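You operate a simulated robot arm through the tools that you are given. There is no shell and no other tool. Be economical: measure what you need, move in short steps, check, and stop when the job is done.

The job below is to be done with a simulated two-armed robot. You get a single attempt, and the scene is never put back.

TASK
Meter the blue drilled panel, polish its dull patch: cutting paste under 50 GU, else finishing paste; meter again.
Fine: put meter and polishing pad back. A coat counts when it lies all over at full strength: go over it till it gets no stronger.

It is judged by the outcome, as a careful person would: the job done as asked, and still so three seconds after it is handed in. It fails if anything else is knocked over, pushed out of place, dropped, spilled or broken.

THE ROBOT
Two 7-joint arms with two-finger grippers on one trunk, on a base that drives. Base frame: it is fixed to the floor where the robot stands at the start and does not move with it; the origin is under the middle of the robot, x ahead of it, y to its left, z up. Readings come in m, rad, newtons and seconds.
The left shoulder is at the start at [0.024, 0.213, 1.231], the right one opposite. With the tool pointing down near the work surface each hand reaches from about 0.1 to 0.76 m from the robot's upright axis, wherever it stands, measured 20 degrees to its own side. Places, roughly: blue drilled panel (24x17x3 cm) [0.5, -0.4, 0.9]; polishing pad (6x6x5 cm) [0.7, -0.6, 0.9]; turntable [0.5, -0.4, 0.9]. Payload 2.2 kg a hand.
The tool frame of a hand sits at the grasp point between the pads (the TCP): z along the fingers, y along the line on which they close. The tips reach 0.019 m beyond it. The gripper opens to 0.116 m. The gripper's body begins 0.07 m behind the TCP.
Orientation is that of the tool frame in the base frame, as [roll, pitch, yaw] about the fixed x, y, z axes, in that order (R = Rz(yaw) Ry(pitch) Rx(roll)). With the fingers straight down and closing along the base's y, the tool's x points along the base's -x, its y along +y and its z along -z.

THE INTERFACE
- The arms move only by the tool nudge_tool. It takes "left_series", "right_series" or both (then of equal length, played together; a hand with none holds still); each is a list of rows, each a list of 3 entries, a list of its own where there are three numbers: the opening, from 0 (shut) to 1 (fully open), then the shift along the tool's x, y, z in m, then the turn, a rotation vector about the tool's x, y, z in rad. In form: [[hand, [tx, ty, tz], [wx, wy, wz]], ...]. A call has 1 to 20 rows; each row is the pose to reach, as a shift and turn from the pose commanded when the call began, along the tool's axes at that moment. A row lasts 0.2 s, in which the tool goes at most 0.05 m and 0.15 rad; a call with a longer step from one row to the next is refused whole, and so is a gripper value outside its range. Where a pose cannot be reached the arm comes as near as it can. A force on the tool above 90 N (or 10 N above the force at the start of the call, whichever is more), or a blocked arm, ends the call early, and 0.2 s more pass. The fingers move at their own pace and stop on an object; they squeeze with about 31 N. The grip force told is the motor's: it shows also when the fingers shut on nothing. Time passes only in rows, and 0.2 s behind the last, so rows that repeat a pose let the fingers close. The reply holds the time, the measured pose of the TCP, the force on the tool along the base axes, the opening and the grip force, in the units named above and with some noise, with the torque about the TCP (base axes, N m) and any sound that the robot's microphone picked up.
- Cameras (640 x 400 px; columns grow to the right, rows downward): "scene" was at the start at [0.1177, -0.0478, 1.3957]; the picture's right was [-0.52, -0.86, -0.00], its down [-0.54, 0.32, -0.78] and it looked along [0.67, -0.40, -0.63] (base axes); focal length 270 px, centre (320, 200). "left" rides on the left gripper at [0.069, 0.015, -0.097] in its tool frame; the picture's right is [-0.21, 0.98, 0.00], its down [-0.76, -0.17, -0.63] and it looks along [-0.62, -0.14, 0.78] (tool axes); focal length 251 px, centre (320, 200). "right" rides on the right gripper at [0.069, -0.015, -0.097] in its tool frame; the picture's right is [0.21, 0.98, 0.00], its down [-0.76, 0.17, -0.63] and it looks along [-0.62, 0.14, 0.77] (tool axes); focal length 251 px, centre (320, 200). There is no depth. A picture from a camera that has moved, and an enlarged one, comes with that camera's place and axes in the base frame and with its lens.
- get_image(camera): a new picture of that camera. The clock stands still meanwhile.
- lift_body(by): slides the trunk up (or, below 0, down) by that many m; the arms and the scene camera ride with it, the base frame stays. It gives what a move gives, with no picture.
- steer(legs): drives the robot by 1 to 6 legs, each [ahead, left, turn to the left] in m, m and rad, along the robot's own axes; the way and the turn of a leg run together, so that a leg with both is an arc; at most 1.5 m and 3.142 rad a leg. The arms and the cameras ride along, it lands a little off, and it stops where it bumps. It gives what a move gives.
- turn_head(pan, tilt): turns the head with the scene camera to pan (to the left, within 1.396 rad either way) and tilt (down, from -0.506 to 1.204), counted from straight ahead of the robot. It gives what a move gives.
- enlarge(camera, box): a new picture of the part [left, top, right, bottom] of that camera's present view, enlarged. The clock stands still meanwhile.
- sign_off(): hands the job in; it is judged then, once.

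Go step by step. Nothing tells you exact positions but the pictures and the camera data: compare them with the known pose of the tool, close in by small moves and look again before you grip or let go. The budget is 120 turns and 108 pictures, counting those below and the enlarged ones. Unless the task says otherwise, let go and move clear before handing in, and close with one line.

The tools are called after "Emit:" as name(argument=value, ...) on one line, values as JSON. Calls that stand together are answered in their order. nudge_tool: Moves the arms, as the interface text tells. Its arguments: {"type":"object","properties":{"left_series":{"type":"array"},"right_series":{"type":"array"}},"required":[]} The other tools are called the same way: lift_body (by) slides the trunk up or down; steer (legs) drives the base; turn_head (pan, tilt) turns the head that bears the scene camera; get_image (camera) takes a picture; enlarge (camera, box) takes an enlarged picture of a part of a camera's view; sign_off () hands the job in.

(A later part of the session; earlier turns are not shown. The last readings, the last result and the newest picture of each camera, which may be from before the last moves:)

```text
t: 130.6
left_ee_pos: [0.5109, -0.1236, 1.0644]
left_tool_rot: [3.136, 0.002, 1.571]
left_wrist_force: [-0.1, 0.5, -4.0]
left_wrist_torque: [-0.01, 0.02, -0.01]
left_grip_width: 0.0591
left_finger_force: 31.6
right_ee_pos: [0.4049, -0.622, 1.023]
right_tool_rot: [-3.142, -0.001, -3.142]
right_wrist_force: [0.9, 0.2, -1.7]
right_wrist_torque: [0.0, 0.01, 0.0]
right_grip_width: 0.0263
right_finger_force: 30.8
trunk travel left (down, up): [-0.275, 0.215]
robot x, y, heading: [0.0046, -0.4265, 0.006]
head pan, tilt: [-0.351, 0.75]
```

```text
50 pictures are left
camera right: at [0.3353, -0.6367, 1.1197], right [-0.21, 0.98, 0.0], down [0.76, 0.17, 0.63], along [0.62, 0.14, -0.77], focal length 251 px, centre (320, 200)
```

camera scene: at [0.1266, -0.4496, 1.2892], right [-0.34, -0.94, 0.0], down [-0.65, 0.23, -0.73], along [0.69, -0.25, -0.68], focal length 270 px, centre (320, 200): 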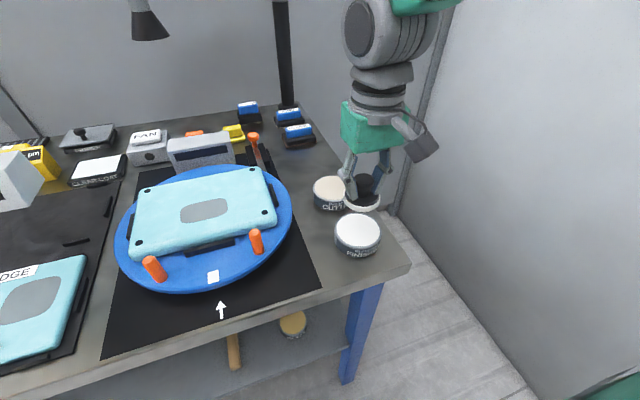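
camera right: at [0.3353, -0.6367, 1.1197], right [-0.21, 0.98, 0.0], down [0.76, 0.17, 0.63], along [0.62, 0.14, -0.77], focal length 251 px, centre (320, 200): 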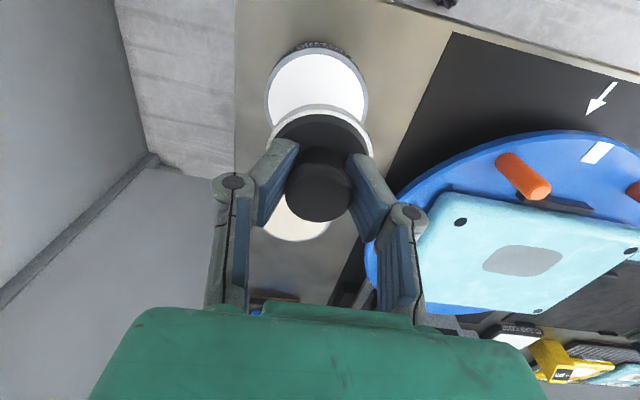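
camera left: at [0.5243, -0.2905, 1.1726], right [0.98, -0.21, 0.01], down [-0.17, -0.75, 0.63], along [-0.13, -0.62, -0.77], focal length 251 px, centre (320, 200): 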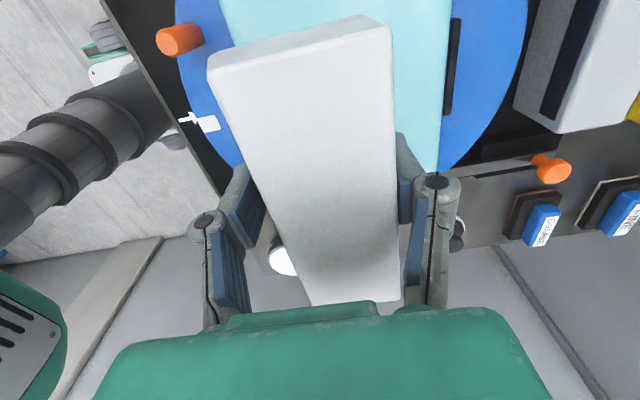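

The finishing tin's centre is (0.402, -0.625). I'll lower the pad into it.

Emit:
nudge_tool(right_series=[[0, [0.001, -0.001, 0.004], [0, 0, 0]], [0, [0.002, -0.002, 0.012], [0, 0, 0]], [0, [0.003, -0.003, 0.022], [0, 0, 0]], [0, [0.003, -0.003, 0.033], [0, 0, 0]], [0, [0.003, -0.003, 0.043], [0, 0, 0]], [0, [0.003, -0.003, 0.05], [0, 0, 0]], [0, [0.003, -0.003, 0.055], [0, 0, 0]], [0, [0.003, -0.003, 0.057], [0, 0, 0]], [0, [0.003, -0.003, 0.057], [0, 0, 0]]])

Emit:
nudge_tool(right_series=[[0, [0, 0, 0.002], [0, 0, 0]], [0, [0, 0, 0.005], [0, 0, 0]], [0, [0, 0, 0.008], [0, 0, 0]], [0, [0, 0, 0.008], [0, 0, 0]]])

Emit:
enlarge(camera="scene", box=[300, 140, 420, 270])

```text
t: 132.6
left_ee_pos: [0.5093, -0.1241, 1.0647]
left_tool_rot: [3.135, 0.004, 1.573]
left_wrist_force: [-0.8, -0.7, -2.9]
left_wrist_torque: [-0.01, -0.01, -0.01]
left_grip_width: 0.059
left_finger_force: 30.9
right_ee_pos: [0.4014, -0.6252, 0.9646]
right_tool_rot: [3.141, 0.0, -3.141]
right_wrist_force: [0.1, -0.7, -1.6]
right_wrist_torque: [0.0, -0.02, 0.04]
right_grip_width: 0.0264
right_finger_force: 31.4
trunk travel left (down, up): [-0.275, 0.215]
robot x, y, heading: [0.0015, -0.4242, 0.006]
head pan, tilt: [-0.351, 0.75]
```

```text
t: 133.6
left_ee_pos: [0.5094, -0.1236, 1.0645]
left_tool_rot: [3.136, 0.004, 1.572]
left_wrist_force: [-0.9, 0.4, -2.9]
left_wrist_torque: [-0.03, 0.0, 0.0]
left_grip_width: 0.059
left_finger_force: 31.0
right_ee_pos: [0.4013, -0.6251, 0.9567]
right_tool_rot: [3.141, 0.001, 3.142]
right_wrist_force: [-0.1, -0.2, -2.2]
right_wrist_torque: [-0.04, -0.02, 0.01]
right_grip_width: 0.0262
right_finger_force: 31.1
trunk travel left (down, up): [-0.275, 0.215]
robot x, y, heading: [0.0041, -0.4238, 0.006]
head pan, tilt: [-0.351, 0.75]
```

```text
3.08 times, centred on (360, 205) of scene
camera zoom: at [0.1268, -0.4496, 1.2891], right [-0.34, -0.94, 0.0], down [-0.65, 0.23, -0.73], along [0.69, -0.25, -0.68], focal length 832 px, centre (197, 185)
```

zoom: 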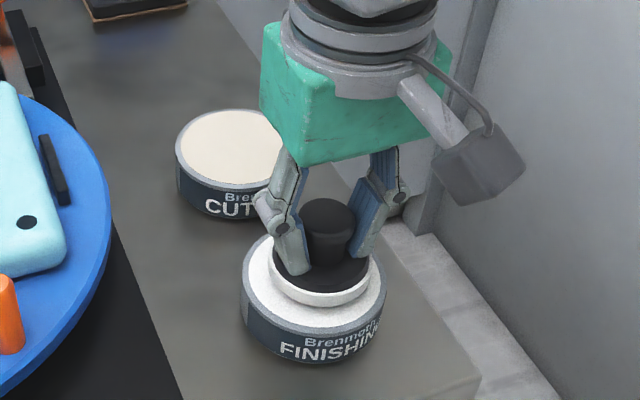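

Emit:
nudge_tool(right_series=[[0, [0, 0, 0.002], [0, 0, 0]], [0, [0, 0, 0.004], [0, 0, 0]], [0, [0, 0, 0.005], [0, 0, 0]], [0, [0, 0, 0.005], [0, 0, 0]]])

Emit:
nudge_tool(right_series=[[0, [0, 0, 0.002], [0, 0, 0]], [0, [0, 0, 0.004], [0, 0, 0]], [0, [0, 0, 0.005], [0, 0, 0]], [0, [0, 0, 0.005], [0, 0, 0]]])

Emit:
enlarge(camera="scene", box=[300, 140, 420, 270])

```text
t: 134.6
left_ee_pos: [0.5112, -0.1237, 1.0646]
left_tool_rot: [3.136, 0.003, 1.571]
left_wrist_force: [-0.9, 0.4, -4.1]
left_wrist_torque: [0.01, -0.01, -0.01]
left_grip_width: 0.0592
left_finger_force: 31.0
right_ee_pos: [0.401, -0.6251, 0.9512]
right_tool_rot: [-3.141, -0.001, -3.142]
right_wrist_force: [-0.7, 1.0, -1.2]
right_wrist_torque: [-0.02, -0.01, 0.0]
right_grip_width: 0.0261
right_finger_force: 30.2
trunk travel left (down, up): [-0.275, 0.215]
robot x, y, heading: [0.0063, -0.424, 0.006]
head pan, tilt: [-0.351, 0.75]
```

```text
t: 135.6
left_ee_pos: [0.5087, -0.1232, 1.0647]
left_tool_rot: [3.134, 0.001, 1.573]
left_wrist_force: [0.0, 0.7, -2.9]
left_wrist_torque: [0.05, 0.0, -0.02]
left_grip_width: 0.0592
left_finger_force: 30.8
right_ee_pos: [0.4006, -0.6263, 0.9486]
right_tool_rot: [-3.14, 0.005, -3.141]
right_wrist_force: [1.5, -5.3, 30.2]
right_wrist_torque: [-0.11, 0.11, 0.0]
right_grip_width: 0.0262
right_finger_force: 30.7
trunk travel left (down, up): [-0.275, 0.215]
robot x, y, heading: [0.0043, -0.4205, 0.008]
head pan, tilt: [-0.351, 0.75]
```

```text
3.08 times, centred on (360, 205) of scene
camera zoom: at [0.124, -0.4496, 1.2899], right [-0.34, -0.94, 0.0], down [-0.64, 0.23, -0.73], along [0.69, -0.25, -0.68], focal length 832 px, centre (197, 185)
```

zoom: 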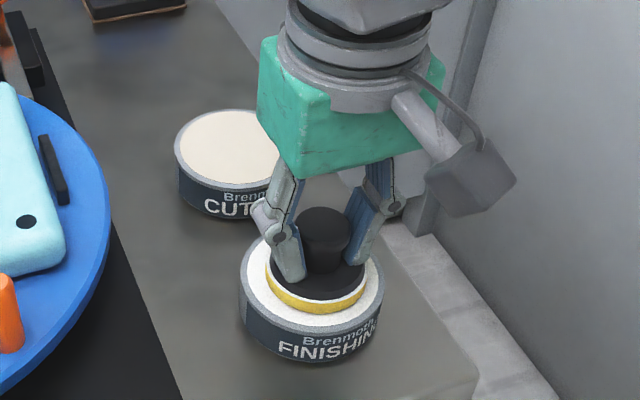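

The pad has picked up paste (its rim turned yellow). I'll lift it and carry it over the patch.

Emit:
nudge_tool(right_series=[[0, [0, 0, -0.006], [0, 0, 0]], [0, [0, 0, -0.018], [0, 0, 0]], [0, [0, 0, -0.034], [0, 0, 0]], [0, [-0.002, 0.005, -0.052], [0, 0, 0]], [0, [-0.007, 0.016, -0.07], [0, 0, 0]], [0, [-0.014, 0.033, -0.085], [0, 0, 0]], [0, [-0.024, 0.055, -0.095], [0, 0, 0]], [0, [-0.034, 0.08, -0.1], [0, 0, 0]], [0, [-0.045, 0.105, -0.1], [0, 0, 0]], [0, [-0.056, 0.13, -0.1], [0, 0, 0]], [0, [-0.067, 0.155, -0.1], [0, 0, 0]], [0, [-0.078, 0.18, -0.1], [0, 0, 0]], [0, [-0.088, 0.203, -0.1], [0, 0, 0]], [0, [-0.097, 0.223, -0.1], [0, 0, 0]], [0, [-0.104, 0.24, -0.1], [0, 0, 0]], [0, [-0.108, 0.251, -0.1], [0, 0, 0]], [0, [-0.11, 0.256, -0.1], [0, 0, 0]], [0, [-0.11, 0.256, -0.1], [0, 0, 0]]])

Emit:
turn_head(pan=0.0, tilt=0.8)

Emit:
get_image(camera="scene")

Emit:
get_image(camera="right")

```text
t: 139.6
left_ee_pos: [0.507, -0.1252, 1.0664]
left_tool_rot: [3.13, 0.002, 1.571]
left_wrist_force: [-0.1, 0.4, -3.1]
left_wrist_torque: [0.01, 0.03, 0.01]
left_grip_width: 0.0592
left_finger_force: 30.9
right_ee_pos: [0.5244, -0.3895, 1.0834]
right_tool_rot: [3.065, 0.023, 3.092]
right_wrist_force: [-0.3, -0.2, -1.3]
right_wrist_torque: [0.0, 0.0, 0.0]
right_grip_width: 0.0262
right_finger_force: 30.6
trunk travel left (down, up): [-0.275, 0.215]
robot x, y, heading: [0.0061, -0.4254, 0.008]
head pan, tilt: [-0.351, 0.75]
stopped in row 18 (right hand): the arm was blocked; the commanded pose is now the measured one
```

```text
t: 140.5
left_ee_pos: [0.5069, -0.1247, 1.0678]
left_tool_rot: [3.132, 0.004, 1.574]
left_wrist_force: [0.0, 0.3, -3.0]
left_wrist_torque: [-0.01, 0.0, -0.01]
left_grip_width: 0.0592
left_finger_force: 31.3
right_ee_pos: [0.5246, -0.3886, 1.0839]
right_tool_rot: [3.066, 0.022, 3.09]
right_wrist_force: [-0.6, -0.1, -1.4]
right_wrist_torque: [0.0, 0.0, -0.01]
right_grip_width: 0.0262
right_finger_force: 31.1
trunk travel left (down, up): [-0.275, 0.215]
robot x, y, heading: [0.0015, -0.4234, 0.007]
head pan, tilt: [0.0, 0.799]
```

```text
47 pictures are left
camera scene: at [0.1302, -0.4196, 1.285], right [0.01, -1.0, 0.0], down [-0.72, -0.01, -0.69], along [0.69, 0.0, -0.72], focal length 270 px, centre (320, 200)
```

scene: 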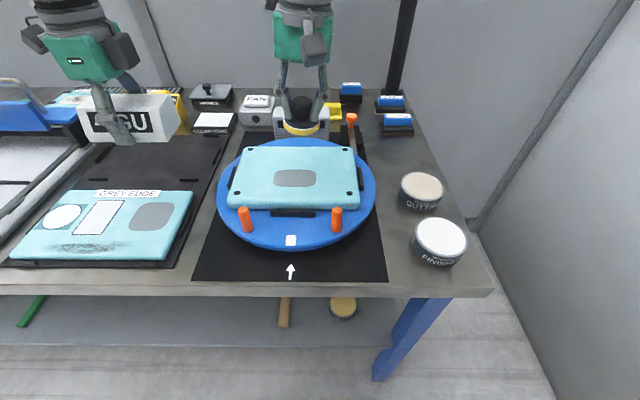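

```text
46 pictures are left
camera right: at [0.4531, -0.4071, 1.178], right [-0.17, 0.98, 0.07], down [0.75, 0.08, 0.66], along [0.64, 0.16, -0.75], focal length 251 px, centre (320, 200)
```

right: 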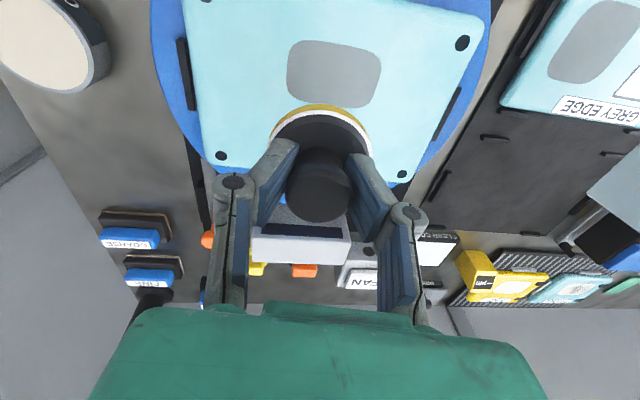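

Same limit for the right arm. I'll back it off, level it, and drive left so the panel lies on the right arm's own side.

Emit:
nudge_tool(right_series=[[0, [0, -0.004, 0.001], [0.007, 0.002, -0.005]], [0, [0.001, -0.013, 0.003], [0.017, 0.005, -0.012]], [0, [0.003, -0.028, 0.007], [0.03, 0.009, -0.02]], [0, [0.004, -0.045, 0.012], [0.043, 0.013, -0.028]], [0, [0.006, -0.063, 0.016], [0.055, 0.017, -0.036]], [0, [0.007, -0.08, 0.02], [0.066, 0.02, -0.044]], [0, [0.0085, -0.093, 0.024], [0.074, 0.022, -0.049]], [0, [0.0088, -0.1, 0.026], [0.0766, 0.023, -0.05]], [0, [0.0088, -0.103, 0.026], [0.0766, 0.023, -0.05]], [0, [0.0088, -0.103, 0.026], [0.0766, 0.023, -0.05]]])

Emit:
steer(legs=[[0, 0.04, 0], [0, 0.04, 0], [0, 0.04, 0]])

Emit:
turn_head(pan=0.0, tilt=0.8)

Emit:
turn_head(pan=0.0, tilt=0.8)

Emit:
turn_head(pan=0.0, tilt=0.8)

Emit:
turn_head(pan=0.0, tilt=0.8)

Emit:
get_image(camera="scene")

```text
t: 142.7
left_ee_pos: [0.5061, -0.1255, 1.0673]
left_tool_rot: [3.132, 0.0, 1.573]
left_wrist_force: [-0.2, -0.5, -1.9]
left_wrist_torque: [0.04, -0.02, 0.0]
left_grip_width: 0.059
left_finger_force: 31.1
right_ee_pos: [0.5107, -0.4897, 1.0487]
right_tool_rot: [-3.138, 0.002, -3.14]
right_wrist_force: [0.1, 0.1, -1.9]
right_wrist_torque: [0.01, -0.01, -0.02]
right_grip_width: 0.0265
right_finger_force: 31.2
trunk travel left (down, up): [-0.275, 0.215]
robot x, y, heading: [0.0014, -0.4262, 0.004]
head pan, tilt: [0.0, 0.799]
```

```text
t: 144.5
left_ee_pos: [0.5067, -0.0269, 1.0723]
left_tool_rot: [3.13, -0.016, 1.572]
left_wrist_force: [-0.4, -1.3, -2.9]
left_wrist_torque: [0.09, 0.02, -0.01]
left_grip_width: 0.059
left_finger_force: 31.1
right_ee_pos: [0.5105, -0.3902, 1.0491]
right_tool_rot: [3.128, 0.0, 3.139]
right_wrist_force: [-0.6, -0.8, -1.0]
right_wrist_torque: [0.1, 0.03, -0.04]
right_grip_width: 0.0263
right_finger_force: 30.9
trunk travel left (down, up): [-0.275, 0.215]
robot x, y, heading: [0.0017, -0.3064, 0.006]
head pan, tilt: [0.0, 0.799]
```

```text
t: 145.1
left_ee_pos: [0.5016, -0.0013, 1.0674]
left_tool_rot: [3.131, 0.005, 1.574]
left_wrist_force: [-0.1, 1.8, -3.5]
left_wrist_torque: [-0.15, 0.02, 0.02]
left_grip_width: 0.0592
left_finger_force: 30.8
right_ee_pos: [0.5075, -0.3638, 1.0513]
right_tool_rot: [-3.134, 0.005, -3.141]
right_wrist_force: [0.1, 0.9, -1.7]
right_wrist_torque: [-0.12, -0.05, 0.03]
right_grip_width: 0.0262
right_finger_force: 30.8
trunk travel left (down, up): [-0.275, 0.215]
robot x, y, heading: [-0.0017, -0.3036, 0.009]
head pan, tilt: [0.0, 0.799]
```

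```text
t: 145.7
left_ee_pos: [0.5027, -0.0229, 1.073]
left_tool_rot: [3.129, -0.014, 1.57]
left_wrist_force: [0.5, 0.4, -3.8]
left_wrist_torque: [-0.04, 0.02, 0.01]
left_grip_width: 0.0592
left_finger_force: 31.2
right_ee_pos: [0.5069, -0.3868, 1.0507]
right_tool_rot: [3.133, 0.002, 3.14]
right_wrist_force: [0.6, 0.0, -1.1]
right_wrist_torque: [0.01, 0.0, 0.0]
right_grip_width: 0.0261
right_finger_force: 31.1
trunk travel left (down, up): [-0.275, 0.215]
robot x, y, heading: [0.0036, -0.3053, 0.006]
head pan, tilt: [0.0, 0.799]
```

```text
t: 146.3
left_ee_pos: [0.5031, -0.0426, 1.0767]
left_tool_rot: [3.128, -0.026, 1.569]
left_wrist_force: [-0.2, -0.3, -3.8]
left_wrist_torque: [0.08, 0.01, -0.02]
left_grip_width: 0.059
left_finger_force: 30.6
right_ee_pos: [0.5069, -0.4053, 1.0499]
right_tool_rot: [3.117, 0.004, 3.137]
right_wrist_force: [0.3, -1.9, -1.1]
right_wrist_torque: [0.06, 0.05, 0.0]
right_grip_width: 0.0264
right_finger_force: 30.9
trunk travel left (down, up): [-0.275, 0.215]
robot x, y, heading: [-0.0001, -0.3102, 0.01]
head pan, tilt: [0.0, 0.799]
```

```text
t: 146.9
left_ee_pos: [0.5029, -0.0081, 1.0691]
left_tool_rot: [3.13, 0.0, 1.572]
left_wrist_force: [-0.7, 0.4, -2.9]
left_wrist_torque: [-0.06, 0.01, -0.03]
left_grip_width: 0.0593
left_finger_force: 30.8
right_ee_pos: [0.5071, -0.3715, 1.0514]
right_tool_rot: [-3.14, 0.005, -3.141]
right_wrist_force: [0.3, 1.6, -2.0]
right_wrist_torque: [-0.08, 0.03, 0.04]
right_grip_width: 0.0262
right_finger_force: 30.8
trunk travel left (down, up): [-0.275, 0.215]
robot x, y, heading: [0.0004, -0.3023, 0.007]
head pan, tilt: [0.0, 0.799]
```

```text
45 pictures are left
camera scene: at [0.1289, -0.282, 1.2848], right [0.01, -1.0, 0.02], down [-0.72, -0.02, -0.69], along [0.69, -0.01, -0.72], focal length 270 px, centre (320, 200)
```

scene: 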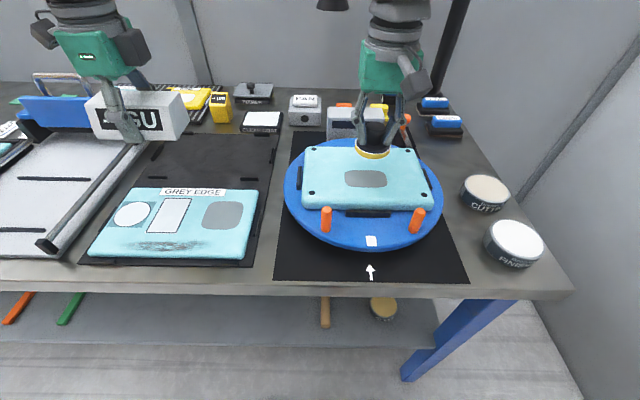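

Positioned over the patch but still swaying a little, so I'll wait for it to settle.

Emit:
turn_head(pan=0.0, tilt=0.8)

Emit:
turn_head(pan=0.0, tilt=0.8)

Emit:
turn_head(pan=0.0, tilt=0.8)

Emit:
turn_head(pan=0.0, tilt=0.8)

Emit:
turn_head(pan=0.0, tilt=0.8)

Emit:
turn_head(pan=0.0, tilt=0.8)

Emit:
turn_head(pan=0.0, tilt=0.8)

Emit:
turn_head(pan=0.0, tilt=0.8)

```text
t: 147.5
left_ee_pos: [0.5023, -0.0131, 1.0706]
left_tool_rot: [3.129, -0.002, 1.571]
left_wrist_force: [-0.3, 1.0, -4.0]
left_wrist_torque: [-0.08, -0.01, -0.02]
left_grip_width: 0.0589
left_finger_force: 30.7
right_ee_pos: [0.5069, -0.3754, 1.0507]
right_tool_rot: [3.139, 0.005, 3.141]
right_wrist_force: [0.3, 0.9, -1.2]
right_wrist_torque: [-0.04, 0.01, 0.03]
right_grip_width: 0.0263
right_finger_force: 31.2
trunk travel left (down, up): [-0.275, 0.215]
robot x, y, heading: [0.0009, -0.3082, 0.009]
head pan, tilt: [0.0, 0.799]
```

```text
t: 148.1
left_ee_pos: [0.5036, -0.0422, 1.077]
left_tool_rot: [3.128, -0.026, 1.567]
left_wrist_force: [-0.2, 0.6, -3.0]
left_wrist_torque: [0.02, 0.0, -0.01]
left_grip_width: 0.059
left_finger_force: 31.1
right_ee_pos: [0.5078, -0.4038, 1.049]
right_tool_rot: [3.12, 0.003, 3.137]
right_wrist_force: [-0.3, -1.1, -1.9]
right_wrist_torque: [0.05, 0.02, 0.01]
right_grip_width: 0.0266
right_finger_force: 30.7
trunk travel left (down, up): [-0.275, 0.215]
robot x, y, heading: [0.0004, -0.3156, 0.002]
head pan, tilt: [0.0, 0.799]
```

```text
t: 148.7
left_ee_pos: [0.5012, -0.0173, 1.0708]
left_tool_rot: [3.128, -0.008, 1.571]
left_wrist_force: [-0.1, 0.6, -3.1]
left_wrist_torque: [0.01, 0.05, -0.02]
left_grip_width: 0.059
left_finger_force: 31.8
right_ee_pos: [0.5077, -0.3814, 1.0507]
right_tool_rot: [3.137, 0.004, 3.14]
right_wrist_force: [0.6, -0.1, -1.4]
right_wrist_torque: [-0.01, 0.02, 0.02]
right_grip_width: 0.0262
right_finger_force: 31.5
trunk travel left (down, up): [-0.275, 0.215]
robot x, y, heading: [0.0048, -0.3074, 0.006]
head pan, tilt: [0.0, 0.799]
```

```text
t: 149.3
left_ee_pos: [0.5025, -0.0061, 1.0692]
left_tool_rot: [3.13, 0.002, 1.572]
left_wrist_force: [0.6, 0.6, -4.2]
left_wrist_torque: [-0.1, -0.02, 0.01]
left_grip_width: 0.059
left_finger_force: 31.1
right_ee_pos: [0.5081, -0.3699, 1.051]
right_tool_rot: [-3.138, 0.002, -3.14]
right_wrist_force: [-1.3, -0.3, -1.8]
right_wrist_torque: [-0.07, -0.01, 0.01]
right_grip_width: 0.0264
right_finger_force: 30.3
trunk travel left (down, up): [-0.275, 0.215]
robot x, y, heading: [0.0025, -0.3061, 0.009]
head pan, tilt: [0.0, 0.799]
```

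```text
t: 149.9
left_ee_pos: [0.5034, -0.0375, 1.076]
left_tool_rot: [3.128, -0.023, 1.572]
left_wrist_force: [0.6, -1.1, -3.3]
left_wrist_torque: [0.11, 0.02, -0.03]
left_grip_width: 0.0591
left_finger_force: 31.0
right_ee_pos: [0.507, -0.4019, 1.05]
right_tool_rot: [3.122, 0.004, 3.139]
right_wrist_force: [0.5, -1.4, -1.6]
right_wrist_torque: [0.12, 0.0, 0.02]
right_grip_width: 0.0264
right_finger_force: 30.5
trunk travel left (down, up): [-0.275, 0.215]
robot x, y, heading: [0.0061, -0.3079, 0.006]
head pan, tilt: [0.0, 0.799]
```

```text
t: 150.5
left_ee_pos: [0.5027, -0.0274, 1.0728]
left_tool_rot: [3.129, -0.014, 1.571]
left_wrist_force: [-0.1, 0.0, -3.8]
left_wrist_torque: [-0.01, -0.01, 0.0]
left_grip_width: 0.059
left_finger_force: 31.0
right_ee_pos: [0.5079, -0.3894, 1.0501]
right_tool_rot: [3.13, 0.005, 3.14]
right_wrist_force: [-0.6, 0.4, -1.9]
right_wrist_torque: [-0.02, 0.01, -0.02]
right_grip_width: 0.0259
right_finger_force: 30.7
trunk travel left (down, up): [-0.275, 0.215]
robot x, y, heading: [0.0023, -0.31, 0.01]
head pan, tilt: [0.0, 0.799]
```

```text
t: 151.1
left_ee_pos: [0.502, -0.0048, 1.068]
left_tool_rot: [3.129, 0.003, 1.572]
left_wrist_force: [0.8, 0.2, -3.3]
left_wrist_torque: [-0.06, 0.03, 0.0]
left_grip_width: 0.0591
left_finger_force: 30.8
right_ee_pos: [0.5081, -0.3691, 1.0517]
right_tool_rot: [-3.137, 0.003, -3.142]
right_wrist_force: [-0.2, 0.6, -0.7]
right_wrist_torque: [-0.06, 0.02, 0.0]
right_grip_width: 0.0267
right_finger_force: 31.2
trunk travel left (down, up): [-0.275, 0.215]
robot x, y, heading: [-0.0006, -0.3038, 0.006]
head pan, tilt: [0.0, 0.799]
```

```text
t: 151.7
left_ee_pos: [0.5031, -0.0306, 1.0733]
left_tool_rot: [3.127, -0.017, 1.568]
left_wrist_force: [-0.7, 0.9, -2.5]
left_wrist_torque: [-0.02, 0.0, -0.02]
left_grip_width: 0.0589
left_finger_force: 31.0
right_ee_pos: [0.507, -0.394, 1.0495]
right_tool_rot: [3.127, 0.003, 3.14]
right_wrist_force: [-0.1, 0.1, -0.9]
right_wrist_torque: [0.03, -0.01, 0.0]
right_grip_width: 0.0262
right_finger_force: 31.6
trunk travel left (down, up): [-0.275, 0.215]
robot x, y, heading: [0.0013, -0.3089, 0.01]
head pan, tilt: [0.0, 0.799]
```

The sway is small (±1.5 cm), and pad contact will damp it. I'll lower the pad onto the patch centre.

Emit:
nudge_tool(right_series=[[0, [-0.001, 0.003, 0.005], [0, 0, 0]], [0, [-0.002, 0.007, 0.013], [0, 0, 0]], [0, [-0.003, 0.011, 0.022], [0, 0, 0]], [0, [-0.003, 0.014, 0.032], [0, 0, 0]], [0, [-0.003, 0.016, 0.042], [0, 0, 0]], [0, [-0.003, 0.016, 0.05], [0, 0, 0]], [0, [-0.003, 0.016, 0.056], [0, 0, 0]], [0, [-0.003, 0.016, 0.06], [0, 0, 0]], [0, [-0.003, 0.016, 0.062], [0, 0, 0]], [0, [-0.003, 0.016, 0.063], [0, 0, 0]]])

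Emit:
enlarge(camera="scene", box=[270, 90, 460, 260])

```text
t: 153.9
left_ee_pos: [0.5027, -0.0195, 1.0719]
left_tool_rot: [3.127, -0.007, 1.57]
left_wrist_force: [0.0, 0.9, -3.6]
left_wrist_torque: [-0.03, -0.02, 0.0]
left_grip_width: 0.0593
left_finger_force: 31.1
right_ee_pos: [0.5092, -0.3654, 0.988]
right_tool_rot: [3.135, 0.004, 3.139]
right_wrist_force: [-0.8, 0.0, -1.8]
right_wrist_torque: [-0.02, -0.01, -0.02]
right_grip_width: 0.0265
right_finger_force: 30.8
trunk travel left (down, up): [-0.275, 0.215]
robot x, y, heading: [0.0011, -0.3075, 0.011]
head pan, tilt: [0.0, 0.799]
```

```text
2.35 times, centred on (365, 175) of scene
camera zoom: at [0.1291, -0.2958, 1.285], right [0.01, -1.0, 0.01], down [-0.72, -0.01, -0.69], along [0.69, 0.0, -0.72], focal length 636 px, centre (214, 259)
```

zoom: 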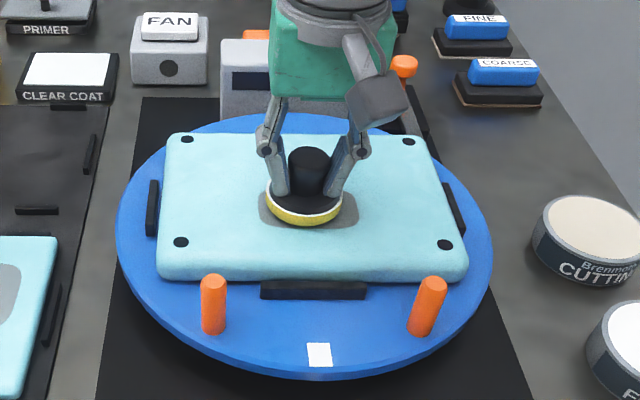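

Emit:
nudge_tool(right_series=[[0, [0, 0, 0.002], [0, 0, 0]], [0, [0, 0, 0.004], [0, 0, 0]], [0, [0, 0, 0.004], [0, 0, 0]]])

Emit:
nudge_tool(right_series=[[0, [0, 0, 0.001], [0, 0, 0]], [0, [0, 0, 0.003], [0, 0, 0]], [0, [0, 0, 0.003], [0, 0, 0]]])

```text
t: 154.7
left_ee_pos: [0.5021, -0.0129, 1.071]
left_tool_rot: [3.128, -0.004, 1.57]
left_wrist_force: [0.4, 0.1, -4.4]
left_wrist_torque: [-0.04, 0.0, 0.0]
left_grip_width: 0.0591
left_finger_force: 30.6
right_ee_pos: [0.5111, -0.3604, 0.9835]
right_tool_rot: [3.138, 0.007, -3.141]
right_wrist_force: [-0.3, 1.6, 3.7]
right_wrist_torque: [-0.08, 0.08, 0.01]
right_grip_width: 0.0261
right_finger_force: 31.4
trunk travel left (down, up): [-0.275, 0.215]
robot x, y, heading: [0.0019, -0.3092, 0.004]
head pan, tilt: [0.0, 0.799]
```

```text
t: 155.5
left_ee_pos: [0.5004, -0.0192, 1.0736]
left_tool_rot: [3.125, -0.01, 1.571]
left_wrist_force: [-0.3, 0.6, -2.9]
left_wrist_torque: [0.0, 0.03, 0.06]
left_grip_width: 0.0593
left_finger_force: 31.4
right_ee_pos: [0.5096, -0.3668, 0.9828]
right_tool_rot: [3.136, 0.012, 3.137]
right_wrist_force: [1.3, -10.6, 38.4]
right_wrist_torque: [-0.38, 0.37, 0.06]
right_grip_width: 0.0265
right_finger_force: 31.3
trunk travel left (down, up): [-0.275, 0.215]
robot x, y, heading: [0.0055, -0.3043, 0.007]
head pan, tilt: [0.0, 0.799]
```

In contact. I'll rub over the whole patch in three passes, with slightly less pressure.

Emit:
nudge_tool(right_series=[[0, [0, 0.012, -0.001], [0, 0, 0]], [0, [0, 0.03, -0.001], [0, 0, 0]], [0, [0, 0.012, -0.001], [0, 0, 0]], [0, [0, -0.006, -0.001], [0, 0, 0]], [0, [0, -0.022, -0.001], [0, 0, 0]], [0, [0, -0.036, -0.001], [0, 0, 0]], [0, [0.008, -0.036, -0.001], [0, 0, 0]], [0, [0.016, -0.036, -0.001], [0, 0, 0]], [0, [0.016, -0.018, -0.001], [0, 0, 0]], [0, [0.016, 0, -0.001], [0, 0, 0]], [0, [0.016, 0.016, -0.001], [0, 0, 0]], [0, [0.016, 0.03, -0.001], [0, 0, 0]], [0, [0, 0.03, -0.001], [0, 0, 0]], [0, [-0.016, 0.03, -0.001], [0, 0, 0]], [0, [-0.016, 0.014, -0.001], [0, 0, 0]], [0, [-0.016, -0.004, -0.001], [0, 0, 0]], [0, [-0.016, -0.02, -0.001], [0, 0, 0]], [0, [-0.016, -0.036, -0.001], [0, 0, 0]], [0, [-0.008, -0.018, -0.001], [0, 0, 0]], [0, [0, 0, -0.001], [0, 0, 0]]])

Emit:
enlarge(camera="scene", box=[270, 90, 460, 260])

```text
t: 159.7
left_ee_pos: [0.5009, -0.0231, 1.0731]
left_tool_rot: [3.125, -0.01, 1.569]
left_wrist_force: [0.6, 0.2, -3.6]
left_wrist_torque: [0.01, 0.04, 0.01]
left_grip_width: 0.0589
left_finger_force: 31.2
right_ee_pos: [0.5093, -0.3696, 0.9839]
right_tool_rot: [3.135, 0.005, 3.14]
right_wrist_force: [-0.2, -9.3, 30.1]
right_wrist_torque: [-0.3, -0.26, -0.07]
right_grip_width: 0.0262
right_finger_force: 30.6
trunk travel left (down, up): [-0.275, 0.215]
robot x, y, heading: [0.0042, -0.3061, 0.007]
head pan, tilt: [0.0, 0.799]
```

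```text
2.35 times, centred on (365, 175) of scene
camera zoom: at [0.1245, -0.3071, 1.2858], right [0.01, -1.0, 0.0], down [-0.72, -0.01, -0.7], along [0.7, 0.01, -0.72], focal length 636 px, centre (214, 259)
```

zoom: 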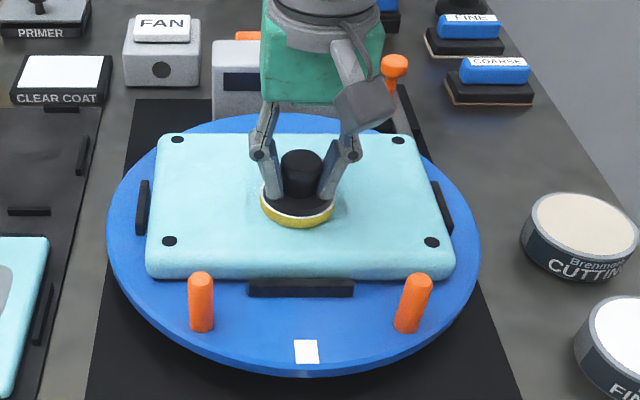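

The grey has largely gone. I'll make another full pass, slightly wider, then look with the pad lifted.

Emit:
nudge_tool(right_series=[[0, [0.01, 0.014, 0], [0, 0, 0]], [0, [0.02, 0.03, 0], [0, 0, 0]], [0, [0.02, 0.012, 0], [0, 0, 0]], [0, [0.02, -0.006, 0], [0, 0, 0]], [0, [0.02, -0.022, 0], [0, 0, 0]], [0, [0.02, -0.037, 0], [0, 0, 0]], [0, [0.007, -0.037, 0], [0, 0, 0]], [0, [0.007, -0.018, 0], [0, 0, 0]], [0, [0.007, 0, 0], [0, 0, 0]], [0, [0.007, 0.018, 0], [0, 0, 0]], [0, [0.007, 0.036, 0], [0, 0, 0]], [0, [-0.007, 0.036, 0], [0, 0, 0]], [0, [-0.007, 0.018, 0], [0, 0, 0]], [0, [-0.007, 0, 0], [0, 0, 0]], [0, [-0.007, -0.018, 0], [0, 0, 0]], [0, [-0.007, -0.037, 0], [0, 0, 0]], [0, [-0.02, -0.037, 0], [0, 0, 0]], [0, [-0.02, -0.018, 0], [0, 0, 0]], [0, [-0.02, 0, 0], [0, 0, 0]], [0, [-0.02, 0.018, 0], [0, 0, 0]]])

Emit:
nudge_tool(right_series=[[0, [0, 0.018, 0], [0, 0, 0]], [0, [-0.014, 0.018, 0], [0, 0, 0]], [0, [-0.028, 0.018, 0], [0, 0, 0]], [0, [-0.04, 0.018, 0], [0, 0, 0]], [0, [-0.04, 0.002, 0], [0, 0, 0]], [0, [-0.028, 0, 0], [0, 0, 0]], [0, [-0.014, 0, 0], [0, 0, 0]], [0, [0, 0, 0], [0, 0, 0]], [0, [0, -0.016, 0], [0, 0, 0]], [0, [-0.014, -0.018, 0], [0, 0, 0]], [0, [-0.028, -0.018, 0], [0, 0, 0]], [0, [-0.04, -0.018, 0], [0, 0, 0]], [0, [-0.04, -0.036, 0], [0, 0, 0]], [0, [-0.028, -0.036, 0], [0, 0, 0]], [0, [-0.014, -0.036, 0], [0, 0, 0]], [0, [0, -0.036, 0], [0, 0, 0]], [0, [0, -0.052, 0], [0, 0, 0]], [0, [-0.014, -0.054, 0], [0, 0, 0]], [0, [-0.028, -0.054, 0], [0, 0, 0]], [0, [-0.04, -0.054, 0], [0, 0, 0]]])

```text
t: 163.9
left_ee_pos: [0.502, -0.0162, 1.0703]
left_tool_rot: [3.126, -0.007, 1.572]
left_wrist_force: [0.2, 0.8, -3.7]
left_wrist_torque: [-0.04, 0.01, 0.03]
left_grip_width: 0.0592
left_finger_force: 31.3
right_ee_pos: [0.5312, -0.3476, 0.9839]
right_tool_rot: [3.128, 0.002, 3.13]
right_wrist_force: [-2.5, -1.3, 17.2]
right_wrist_torque: [-0.41, -0.2, -0.16]
right_grip_width: 0.0266
right_finger_force: 31.1
trunk travel left (down, up): [-0.275, 0.215]
robot x, y, heading: [0.0019, -0.305, 0.003]
head pan, tilt: [0.0, 0.799]
```

```text
t: 168.1
left_ee_pos: [0.5005, -0.023, 1.0734]
left_tool_rot: [3.125, -0.012, 1.57]
left_wrist_force: [0.1, -0.6, -3.7]
left_wrist_torque: [0.0, -0.03, -0.05]
left_grip_width: 0.0592
left_finger_force: 31.8
right_ee_pos: [0.5678, -0.4071, 0.9829]
right_tool_rot: [3.137, 0.005, 3.139]
right_wrist_force: [-7.5, -6.4, 28.6]
right_wrist_torque: [-0.25, 0.35, 0.03]
right_grip_width: 0.0263
right_finger_force: 30.9
trunk travel left (down, up): [-0.275, 0.215]
robot x, y, heading: [0.0004, -0.3109, 0.002]
head pan, tilt: [0.0, 0.799]
```

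I went a bit further back than meant on that pass (still on the panel). I'll lift the pad slightly, pull it to the right and look.

Emit:
nudge_tool(right_series=[[0, [0, 0, -0.005], [0, 0, 0]], [0, [0, 0, -0.018], [0, 0, 0]], [0, [0, -0.01, -0.036], [0, 0, 0]], [0, [0, -0.03, -0.05], [0, 0, 0]], [0, [0, -0.055, -0.06], [0, 0, 0]], [0, [0, -0.08, -0.06], [0, 0, 0]], [0, [0, -0.1, -0.06], [0, 0, 0]], [0, [0, -0.11, -0.06], [0, 0, 0]], [0, [0, -0.11, -0.06], [0, 0, 0]]])

Emit:
enlarge(camera="scene", box=[280, 110, 460, 260])

Emit:
get_image(camera="right")

```text
t: 170.1
left_ee_pos: [0.5019, -0.0231, 1.0721]
left_tool_rot: [3.128, -0.01, 1.57]
left_wrist_force: [0.8, -0.3, -3.6]
left_wrist_torque: [-0.03, 0.02, 0.01]
left_grip_width: 0.0594
left_finger_force: 30.5
right_ee_pos: [0.5717, -0.5145, 1.0423]
right_tool_rot: [3.135, 0.004, 3.14]
right_wrist_force: [0.1, -0.2, -1.1]
right_wrist_torque: [-0.02, 0.02, 0.0]
right_grip_width: 0.0262
right_finger_force: 30.8
trunk travel left (down, up): [-0.275, 0.215]
robot x, y, heading: [0.0009, -0.3076, 0.009]
head pan, tilt: [0.0, 0.799]
```

```text
2.67 times, centred on (370, 185) of scene
camera zoom: at [0.1295, -0.3058, 1.285], right [0.01, -1.0, 0.0], down [-0.72, -0.01, -0.69], along [0.69, 0.0, -0.72], focal length 721 px, centre (187, 240)
```

zoom: 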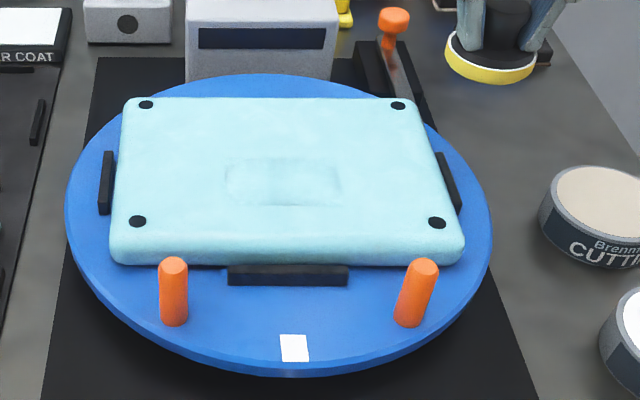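

```text
41 pictures are left
camera right: at [0.501, -0.53, 1.1384], right [-0.21, 0.98, 0.01], down [0.75, 0.16, 0.64], along [0.62, 0.14, -0.77], focal length 251 px, centre (320, 200)
```

right: 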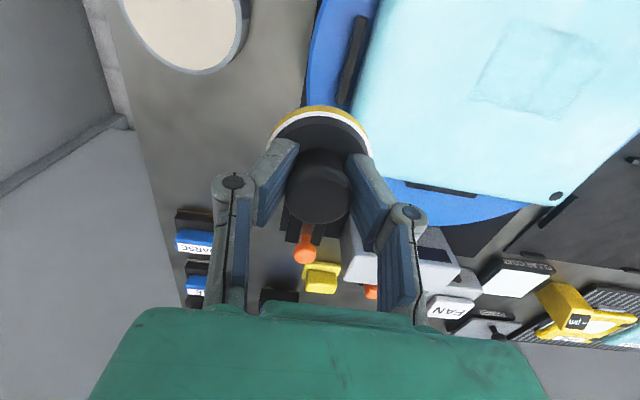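

The patch is almost gone, with a faint trace left. I'll zoom in to see where it is.

Emit:
enlarge(camera="scene", box=[350, 160, 425, 205])

Emit:
enlarge(camera="right", box=[440, 10, 640, 130])

```text
8.53 times, centred on (388, 182) of scene
camera zoom: at [0.1295, -0.3058, 1.285], right [0.01, -1.0, 0.0], down [-0.72, -0.01, -0.69], along [0.69, 0.0, -0.72], focal length 2308 px, centre (-256, 349)
```

zoom: 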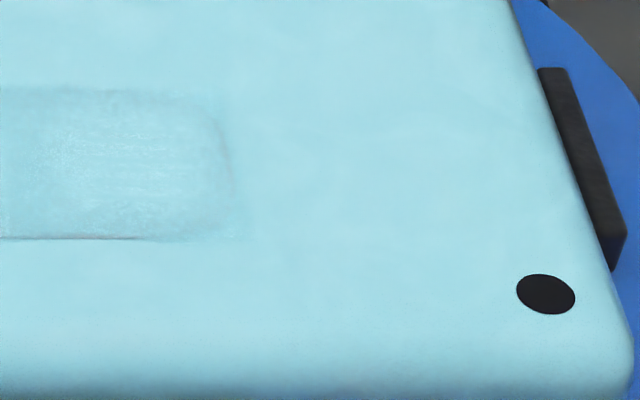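

```text
3.20 times, centred on (540, 70) of right
camera zoom: at [0.501, -0.53, 1.1384], right [-0.21, 0.98, 0.01], down [0.75, 0.16, 0.64], along [0.62, 0.14, -0.77], focal length 805 px, centre (-384, 616)
```

zoom: 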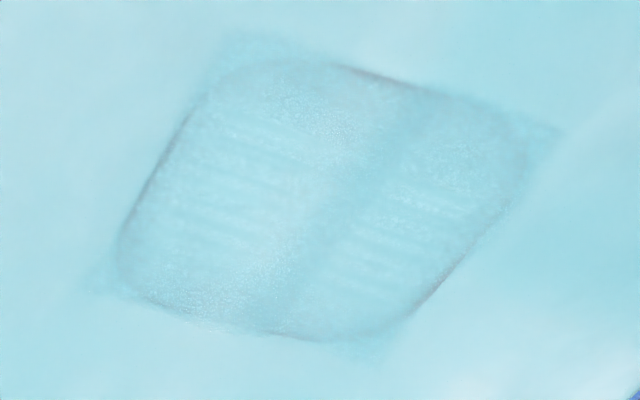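

A faint rim remains at the edges (patch x 0.487–0.536, y ±0.043 about -0.370). I'll go back over it with denser, wider strokes.

Emit:
nudge_tool(right_series=[[0, [0.003, 0.006, 0], [0, 0, 0]], [0, [0.01, 0.024, 0], [0, 0, 0]], [0, [0.02, 0.048, 0], [0, 0, 0]], [0, [0.032, 0.075, 0], [0, 0, 0]], [0, [0.043, 0.1, 0], [0, 0, 0]], [0, [0.053, 0.123, 0.005], [0, 0, 0]], [0, [0.058, 0.138, 0.015], [0, 0, 0]], [0, [0.06, 0.144, 0.03], [0, 0, 0]], [0, [0.06, 0.144, 0.043], [0, 0, 0]], [0, [0.06, 0.144, 0.052], [0, 0, 0]], [0, [0.06, 0.144, 0.056], [0, 0, 0]], [0, [0.06, 0.144, 0.058], [0, 0, 0]], [0, [0.06, 0.144, 0.06], [0, 0, 0]], [0, [0.06, 0.144, 0.06], [0, 0, 0]]])

```text
t: 173.1
left_ee_pos: [0.5016, -0.0213, 1.0729]
left_tool_rot: [3.127, -0.01, 1.57]
left_wrist_force: [0.3, -0.8, -3.7]
left_wrist_torque: [0.0, 0.02, -0.01]
left_grip_width: 0.0592
left_finger_force: 31.0
right_ee_pos: [0.5105, -0.3704, 0.9849]
right_tool_rot: [3.132, 0.007, 3.14]
right_wrist_force: [2.3, 0.1, 22.8]
right_wrist_torque: [-0.22, 0.37, 0.0]
right_grip_width: 0.0265
right_finger_force: 30.7
trunk travel left (down, up): [-0.275, 0.215]
robot x, y, heading: [0.0037, -0.3064, 0.003]
head pan, tilt: [0.0, 0.799]
```

Emit:
nudge_tool(right_series=[[0, [0.012, 0.022, 0], [0, 0, 0]], [0, [0.024, 0.044, 0], [0, 0, 0]], [0, [0.024, 0.022, 0], [0, 0, 0]], [0, [0.024, 0, 0], [0, 0, 0]], [0, [0.024, -0.022, 0], [0, 0, 0]], [0, [0.024, -0.044, 0], [0, 0, 0]], [0, [0.012, -0.044, 0], [0, 0, 0]], [0, [0.012, -0.022, 0], [0, 0, 0]], [0, [0.012, 0, 0], [0, 0, 0]], [0, [0.012, 0.022, 0], [0, 0, 0]], [0, [0.012, 0.044, 0], [0, 0, 0]], [0, [0, 0.044, 0], [0, 0, 0]], [0, [0, 0.022, 0], [0, 0, 0]], [0, [0, 0, 0], [0, 0, 0]], [0, [0, -0.022, 0], [0, 0, 0]], [0, [0, -0.044, 0], [0, 0, 0]], [0, [-0.012, -0.044, 0], [0, 0, 0]], [0, [-0.012, -0.022, 0], [0, 0, 0]], [0, [-0.012, 0, 0], [0, 0, 0]], [0, [-0.012, 0.022, 0], [0, 0, 0]]])

Emit:
nudge_tool(right_series=[[0, [0, 0.022, 0], [0, 0, 0]], [0, [-0.012, 0.022, 0], [0, 0, 0]], [0, [-0.012, 0, 0], [0, 0, 0]], [0, [-0.012, -0.022, 0], [0, 0, 0]], [0, [-0.012, -0.044, 0], [0, 0, 0]], [0, [-0.012, -0.066, 0], [0, 0, 0]], [0, [0.012, -0.066, 0], [0, 0, 0]], [0, [0.036, -0.066, 0], [0, 0, 0]], [0, [0.036, -0.044, 0], [0, 0, 0]], [0, [0.012, -0.044, 0], [0, 0, 0]], [0, [-0.012, -0.044, 0], [0, 0, 0]], [0, [-0.012, -0.022, 0], [0, 0, 0]], [0, [0.012, -0.022, 0], [0, 0, 0]], [0, [0.036, -0.022, 0], [0, 0, 0]], [0, [0.036, 0, 0], [0, 0, 0]], [0, [0.012, 0, 0], [0, 0, 0]], [0, [-0.012, 0, 0], [0, 0, 0]], [0, [-0.012, 0.022, 0], [0, 0, 0]], [0, [0.012, 0.022, 0], [0, 0, 0]], [0, [0.036, 0.022, 0], [0, 0, 0]]])

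Emit:
nudge_tool(right_series=[[0, [-0.024, -0.044, 0], [0, 0, 0]], [0, [-0.024, -0.044, -0.006], [0, 0, 0]], [0, [-0.024, -0.05, -0.02], [0, 0, 0]], [0, [-0.024, -0.07, -0.038], [0, 0, 0]], [0, [-0.03, -0.1, -0.052], [0, 0, 0]], [0, [-0.04, -0.13, -0.06], [0, 0, 0]], [0, [-0.05, -0.16, -0.06], [0, 0, 0]], [0, [-0.06, -0.182, -0.06], [0, 0, 0]], [0, [-0.06, -0.19, -0.06], [0, 0, 0]], [0, [-0.06, -0.19, -0.06], [0, 0, 0]]])

Emit:
enlarge(camera="scene", box=[310, 140, 440, 220])

Emit:
enlarge(camera="right", box=[440, 0, 640, 130])

```text
t: 177.3
left_ee_pos: [0.5034, -0.0153, 1.0706]
left_tool_rot: [3.128, -0.006, 1.572]
left_wrist_force: [-0.5, -0.2, -3.3]
left_wrist_torque: [-0.04, 0.04, 0.03]
left_grip_width: 0.0589
left_finger_force: 30.7
right_ee_pos: [0.5266, -0.346, 0.984]
right_tool_rot: [3.124, 0.002, 3.129]
right_wrist_force: [-1.8, 0.8, 14.6]
right_wrist_torque: [-0.38, -0.12, -0.09]
right_grip_width: 0.0262
right_finger_force: 30.1
trunk travel left (down, up): [-0.275, 0.215]
robot x, y, heading: [0.0021, -0.3045, 0.011]
head pan, tilt: [0.0, 0.799]
```

```text
t: 181.5
left_ee_pos: [0.502, -0.0223, 1.0722]
left_tool_rot: [3.128, -0.01, 1.57]
left_wrist_force: [0.2, 0.1, -2.9]
left_wrist_torque: [-0.02, -0.05, 0.02]
left_grip_width: 0.0594
left_finger_force: 31.0
right_ee_pos: [0.4937, -0.3365, 0.9875]
right_tool_rot: [3.101, -0.004, 3.105]
right_wrist_force: [0.2, 0.1, -1.7]
right_wrist_torque: [0.01, 0.0, -0.04]
right_grip_width: 0.0263
right_finger_force: 30.8
trunk travel left (down, up): [-0.275, 0.215]
robot x, y, heading: [0.0026, -0.3022, 0.011]
head pan, tilt: [0.0, 0.799]
```

```text
refused: row 1 steps farther than a row can; nothing moved
```

```text
4.92 times, centred on (375, 180) of scene
camera zoom: at [0.1284, -0.3046, 1.285], right [0.01, -1.0, 0.0], down [-0.72, -0.01, -0.69], along [0.69, 0.0, -0.72], focal length 1331 px, centre (49, 298)
```

zoom: 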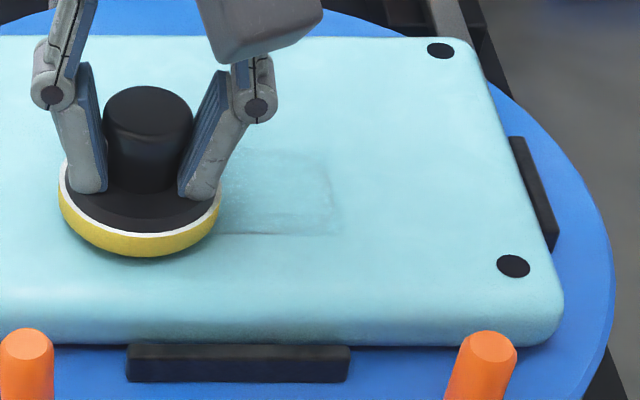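

```text
3.08 times, centred on (540, 65) of right
camera zoom: at [0.4242, -0.3524, 1.0846], right [-0.18, 0.98, 0.04], down [0.76, 0.11, 0.64], along [0.62, 0.15, -0.77], focal length 774 px, centre (-357, 615)
```

zoom: 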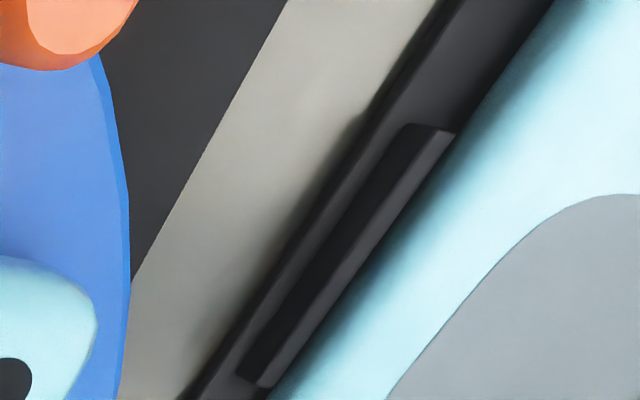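

The right arm can't quite reach the left part of the patch from here and the pad tilts. I'll lift off, retreat, and drive a bit further left.

Emit:
nudge_tool(right_series=[[0, [-0.004, -0.01, -0.008], [0, 0, 0]], [0, [-0.008, -0.025, -0.022], [0, 0, 0]], [0, [-0.012, -0.048, -0.04], [0, 0, 0]], [0, [-0.016, -0.072, -0.054], [0, 0, 0]], [0, [-0.02, -0.096, -0.06], [0, 0, 0]], [0, [-0.024, -0.115, -0.06], [0, 0, 0]], [0, [-0.024, -0.127, -0.06], [0, 0, 0]], [0, [-0.024, -0.132, -0.06], [0, 0, 0]], [0, [-0.024, -0.132, -0.06], [0, 0, 0]]])

Emit:
steer(legs=[[0, 0.03, 0], [0, 0.03, 0], [0, 0.03, 0]])

Emit:
turn_head(pan=-0.1, tilt=0.8)

Emit:
turn_head(pan=-0.1, tilt=0.8)

Emit:
turn_head(pan=-0.1, tilt=0.8)

Emit:
turn_head(pan=-0.1, tilt=0.8)

Emit:
turn_head(pan=-0.1, tilt=0.8)

Emit:
enlarge(camera="scene", box=[310, 120, 470, 230])

```text
t: 183.5
left_ee_pos: [0.5028, -0.0219, 1.0733]
left_tool_rot: [3.128, -0.01, 1.571]
left_wrist_force: [-0.4, -0.6, -3.0]
left_wrist_torque: [-0.03, 0.0, -0.06]
left_grip_width: 0.0592
left_finger_force: 31.0
right_ee_pos: [0.5085, -0.4595, 1.041]
right_tool_rot: [3.135, 0.003, 3.141]
right_wrist_force: [1.0, 0.6, -1.3]
right_wrist_torque: [0.0, 0.05, 0.03]
right_grip_width: 0.0263
right_finger_force: 31.0
trunk travel left (down, up): [-0.275, 0.215]
robot x, y, heading: [0.0007, -0.3102, 0.01]
head pan, tilt: [0.0, 0.799]
```

```text
t: 185.2
left_ee_pos: [0.502, 0.0567, 1.0744]
left_tool_rot: [3.127, -0.017, 1.567]
left_wrist_force: [-0.2, -1.0, -2.8]
left_wrist_torque: [0.01, 0.0, 0.02]
left_grip_width: 0.0591
left_finger_force: 30.8
right_ee_pos: [0.5087, -0.3782, 1.0387]
right_tool_rot: [3.128, 0.004, 3.137]
right_wrist_force: [0.8, -0.1, -1.6]
right_wrist_torque: [0.01, 0.0, -0.04]
right_grip_width: 0.0263
right_finger_force: 30.5
trunk travel left (down, up): [-0.275, 0.215]
robot x, y, heading: [0.0, -0.2178, 0.001]
head pan, tilt: [0.0, 0.799]
```

```text
t: 185.9
left_ee_pos: [0.4986, 0.0772, 1.0718]
left_tool_rot: [3.125, -0.004, 1.571]
left_wrist_force: [-0.1, 2.4, -3.9]
left_wrist_torque: [-0.14, 0.01, 0.0]
left_grip_width: 0.0592
left_finger_force: 30.7
right_ee_pos: [0.5051, -0.361, 1.0431]
right_tool_rot: [3.139, 0.009, -3.14]
right_wrist_force: [-0.6, 2.0, -1.9]
right_wrist_torque: [-0.18, -0.04, 0.0]
right_grip_width: 0.0266
right_finger_force: 31.5
trunk travel left (down, up): [-0.275, 0.215]
robot x, y, heading: [0.0029, -0.2139, 0.006]
head pan, tilt: [-0.099, 0.799]
```

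```text
t: 186.5
left_ee_pos: [0.4991, 0.0506, 1.0767]
left_tool_rot: [3.124, -0.024, 1.568]
left_wrist_force: [-0.4, 0.2, -4.0]
left_wrist_torque: [0.02, 0.0, -0.01]
left_grip_width: 0.059
left_finger_force: 31.3
right_ee_pos: [0.5047, -0.3853, 1.0403]
right_tool_rot: [3.121, 0.009, 3.138]
right_wrist_force: [-0.3, -0.5, -0.5]
right_wrist_torque: [0.02, 0.04, 0.03]
right_grip_width: 0.0262
right_finger_force: 31.3
trunk travel left (down, up): [-0.275, 0.215]
robot x, y, heading: [0.0021, -0.2196, 0.01]
head pan, tilt: [-0.099, 0.799]
```

```text
t: 187.1
left_ee_pos: [0.499, 0.0283, 1.0818]
left_tool_rot: [3.125, -0.039, 1.563]
left_wrist_force: [0.6, -1.7, -3.6]
left_wrist_torque: [0.09, 0.0, -0.04]
left_grip_width: 0.0593
left_finger_force: 30.9
right_ee_pos: [0.505, -0.4087, 1.0368]
right_tool_rot: [3.104, 0.006, 3.137]
right_wrist_force: [0.0, -1.0, -1.1]
right_wrist_torque: [0.12, 0.05, 0.02]
right_grip_width: 0.0264
right_finger_force: 31.1
trunk travel left (down, up): [-0.275, 0.215]
robot x, y, heading: [-0.001, -0.227, 0.005]
head pan, tilt: [-0.099, 0.799]
```

```text
t: 187.7
left_ee_pos: [0.4977, 0.0682, 1.0738]
left_tool_rot: [3.124, -0.011, 1.57]
left_wrist_force: [0.5, 1.0, -3.3]
left_wrist_torque: [-0.05, 0.02, 0.02]
left_grip_width: 0.0586
left_finger_force: 31.1
right_ee_pos: [0.5061, -0.3672, 1.0419]
right_tool_rot: [3.136, 0.006, -3.141]
right_wrist_force: [1.5, 0.2, -2.0]
right_wrist_torque: [-0.08, -0.01, -0.01]
right_grip_width: 0.0263
right_finger_force: 30.7
trunk travel left (down, up): [-0.275, 0.215]
robot x, y, heading: [0.0046, -0.2202, 0.01]
head pan, tilt: [-0.099, 0.799]
```

```text
t: 188.3
left_ee_pos: [0.4991, 0.0628, 1.074]
left_tool_rot: [3.125, -0.018, 1.571]
left_wrist_force: [-0.7, 1.4, -3.1]
left_wrist_torque: [-0.07, 0.01, 0.0]
left_grip_width: 0.0592
left_finger_force: 30.8
right_ee_pos: [0.5058, -0.3739, 1.0415]
right_tool_rot: [3.13, 0.009, 3.14]
right_wrist_force: [-0.1, 1.0, -1.7]
right_wrist_torque: [-0.11, 0.03, 0.01]
right_grip_width: 0.0261
right_finger_force: 31.2
trunk travel left (down, up): [-0.275, 0.215]
robot x, y, heading: [0.0044, -0.2179, 0.005]
head pan, tilt: [-0.099, 0.799]
```

```text
3.64 times, centred on (390, 175) of scene
camera zoom: at [0.1279, -0.225, 1.2851], right [-0.09, -1.0, 0.0], down [-0.72, 0.07, -0.69], along [0.69, -0.06, -0.72], focal length 983 px, centre (66, 291)
```

zoom: 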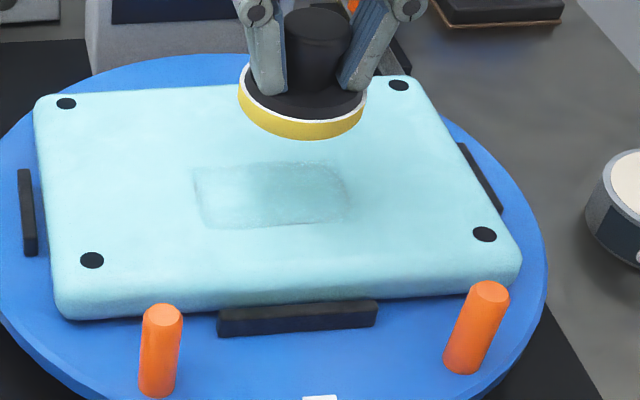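

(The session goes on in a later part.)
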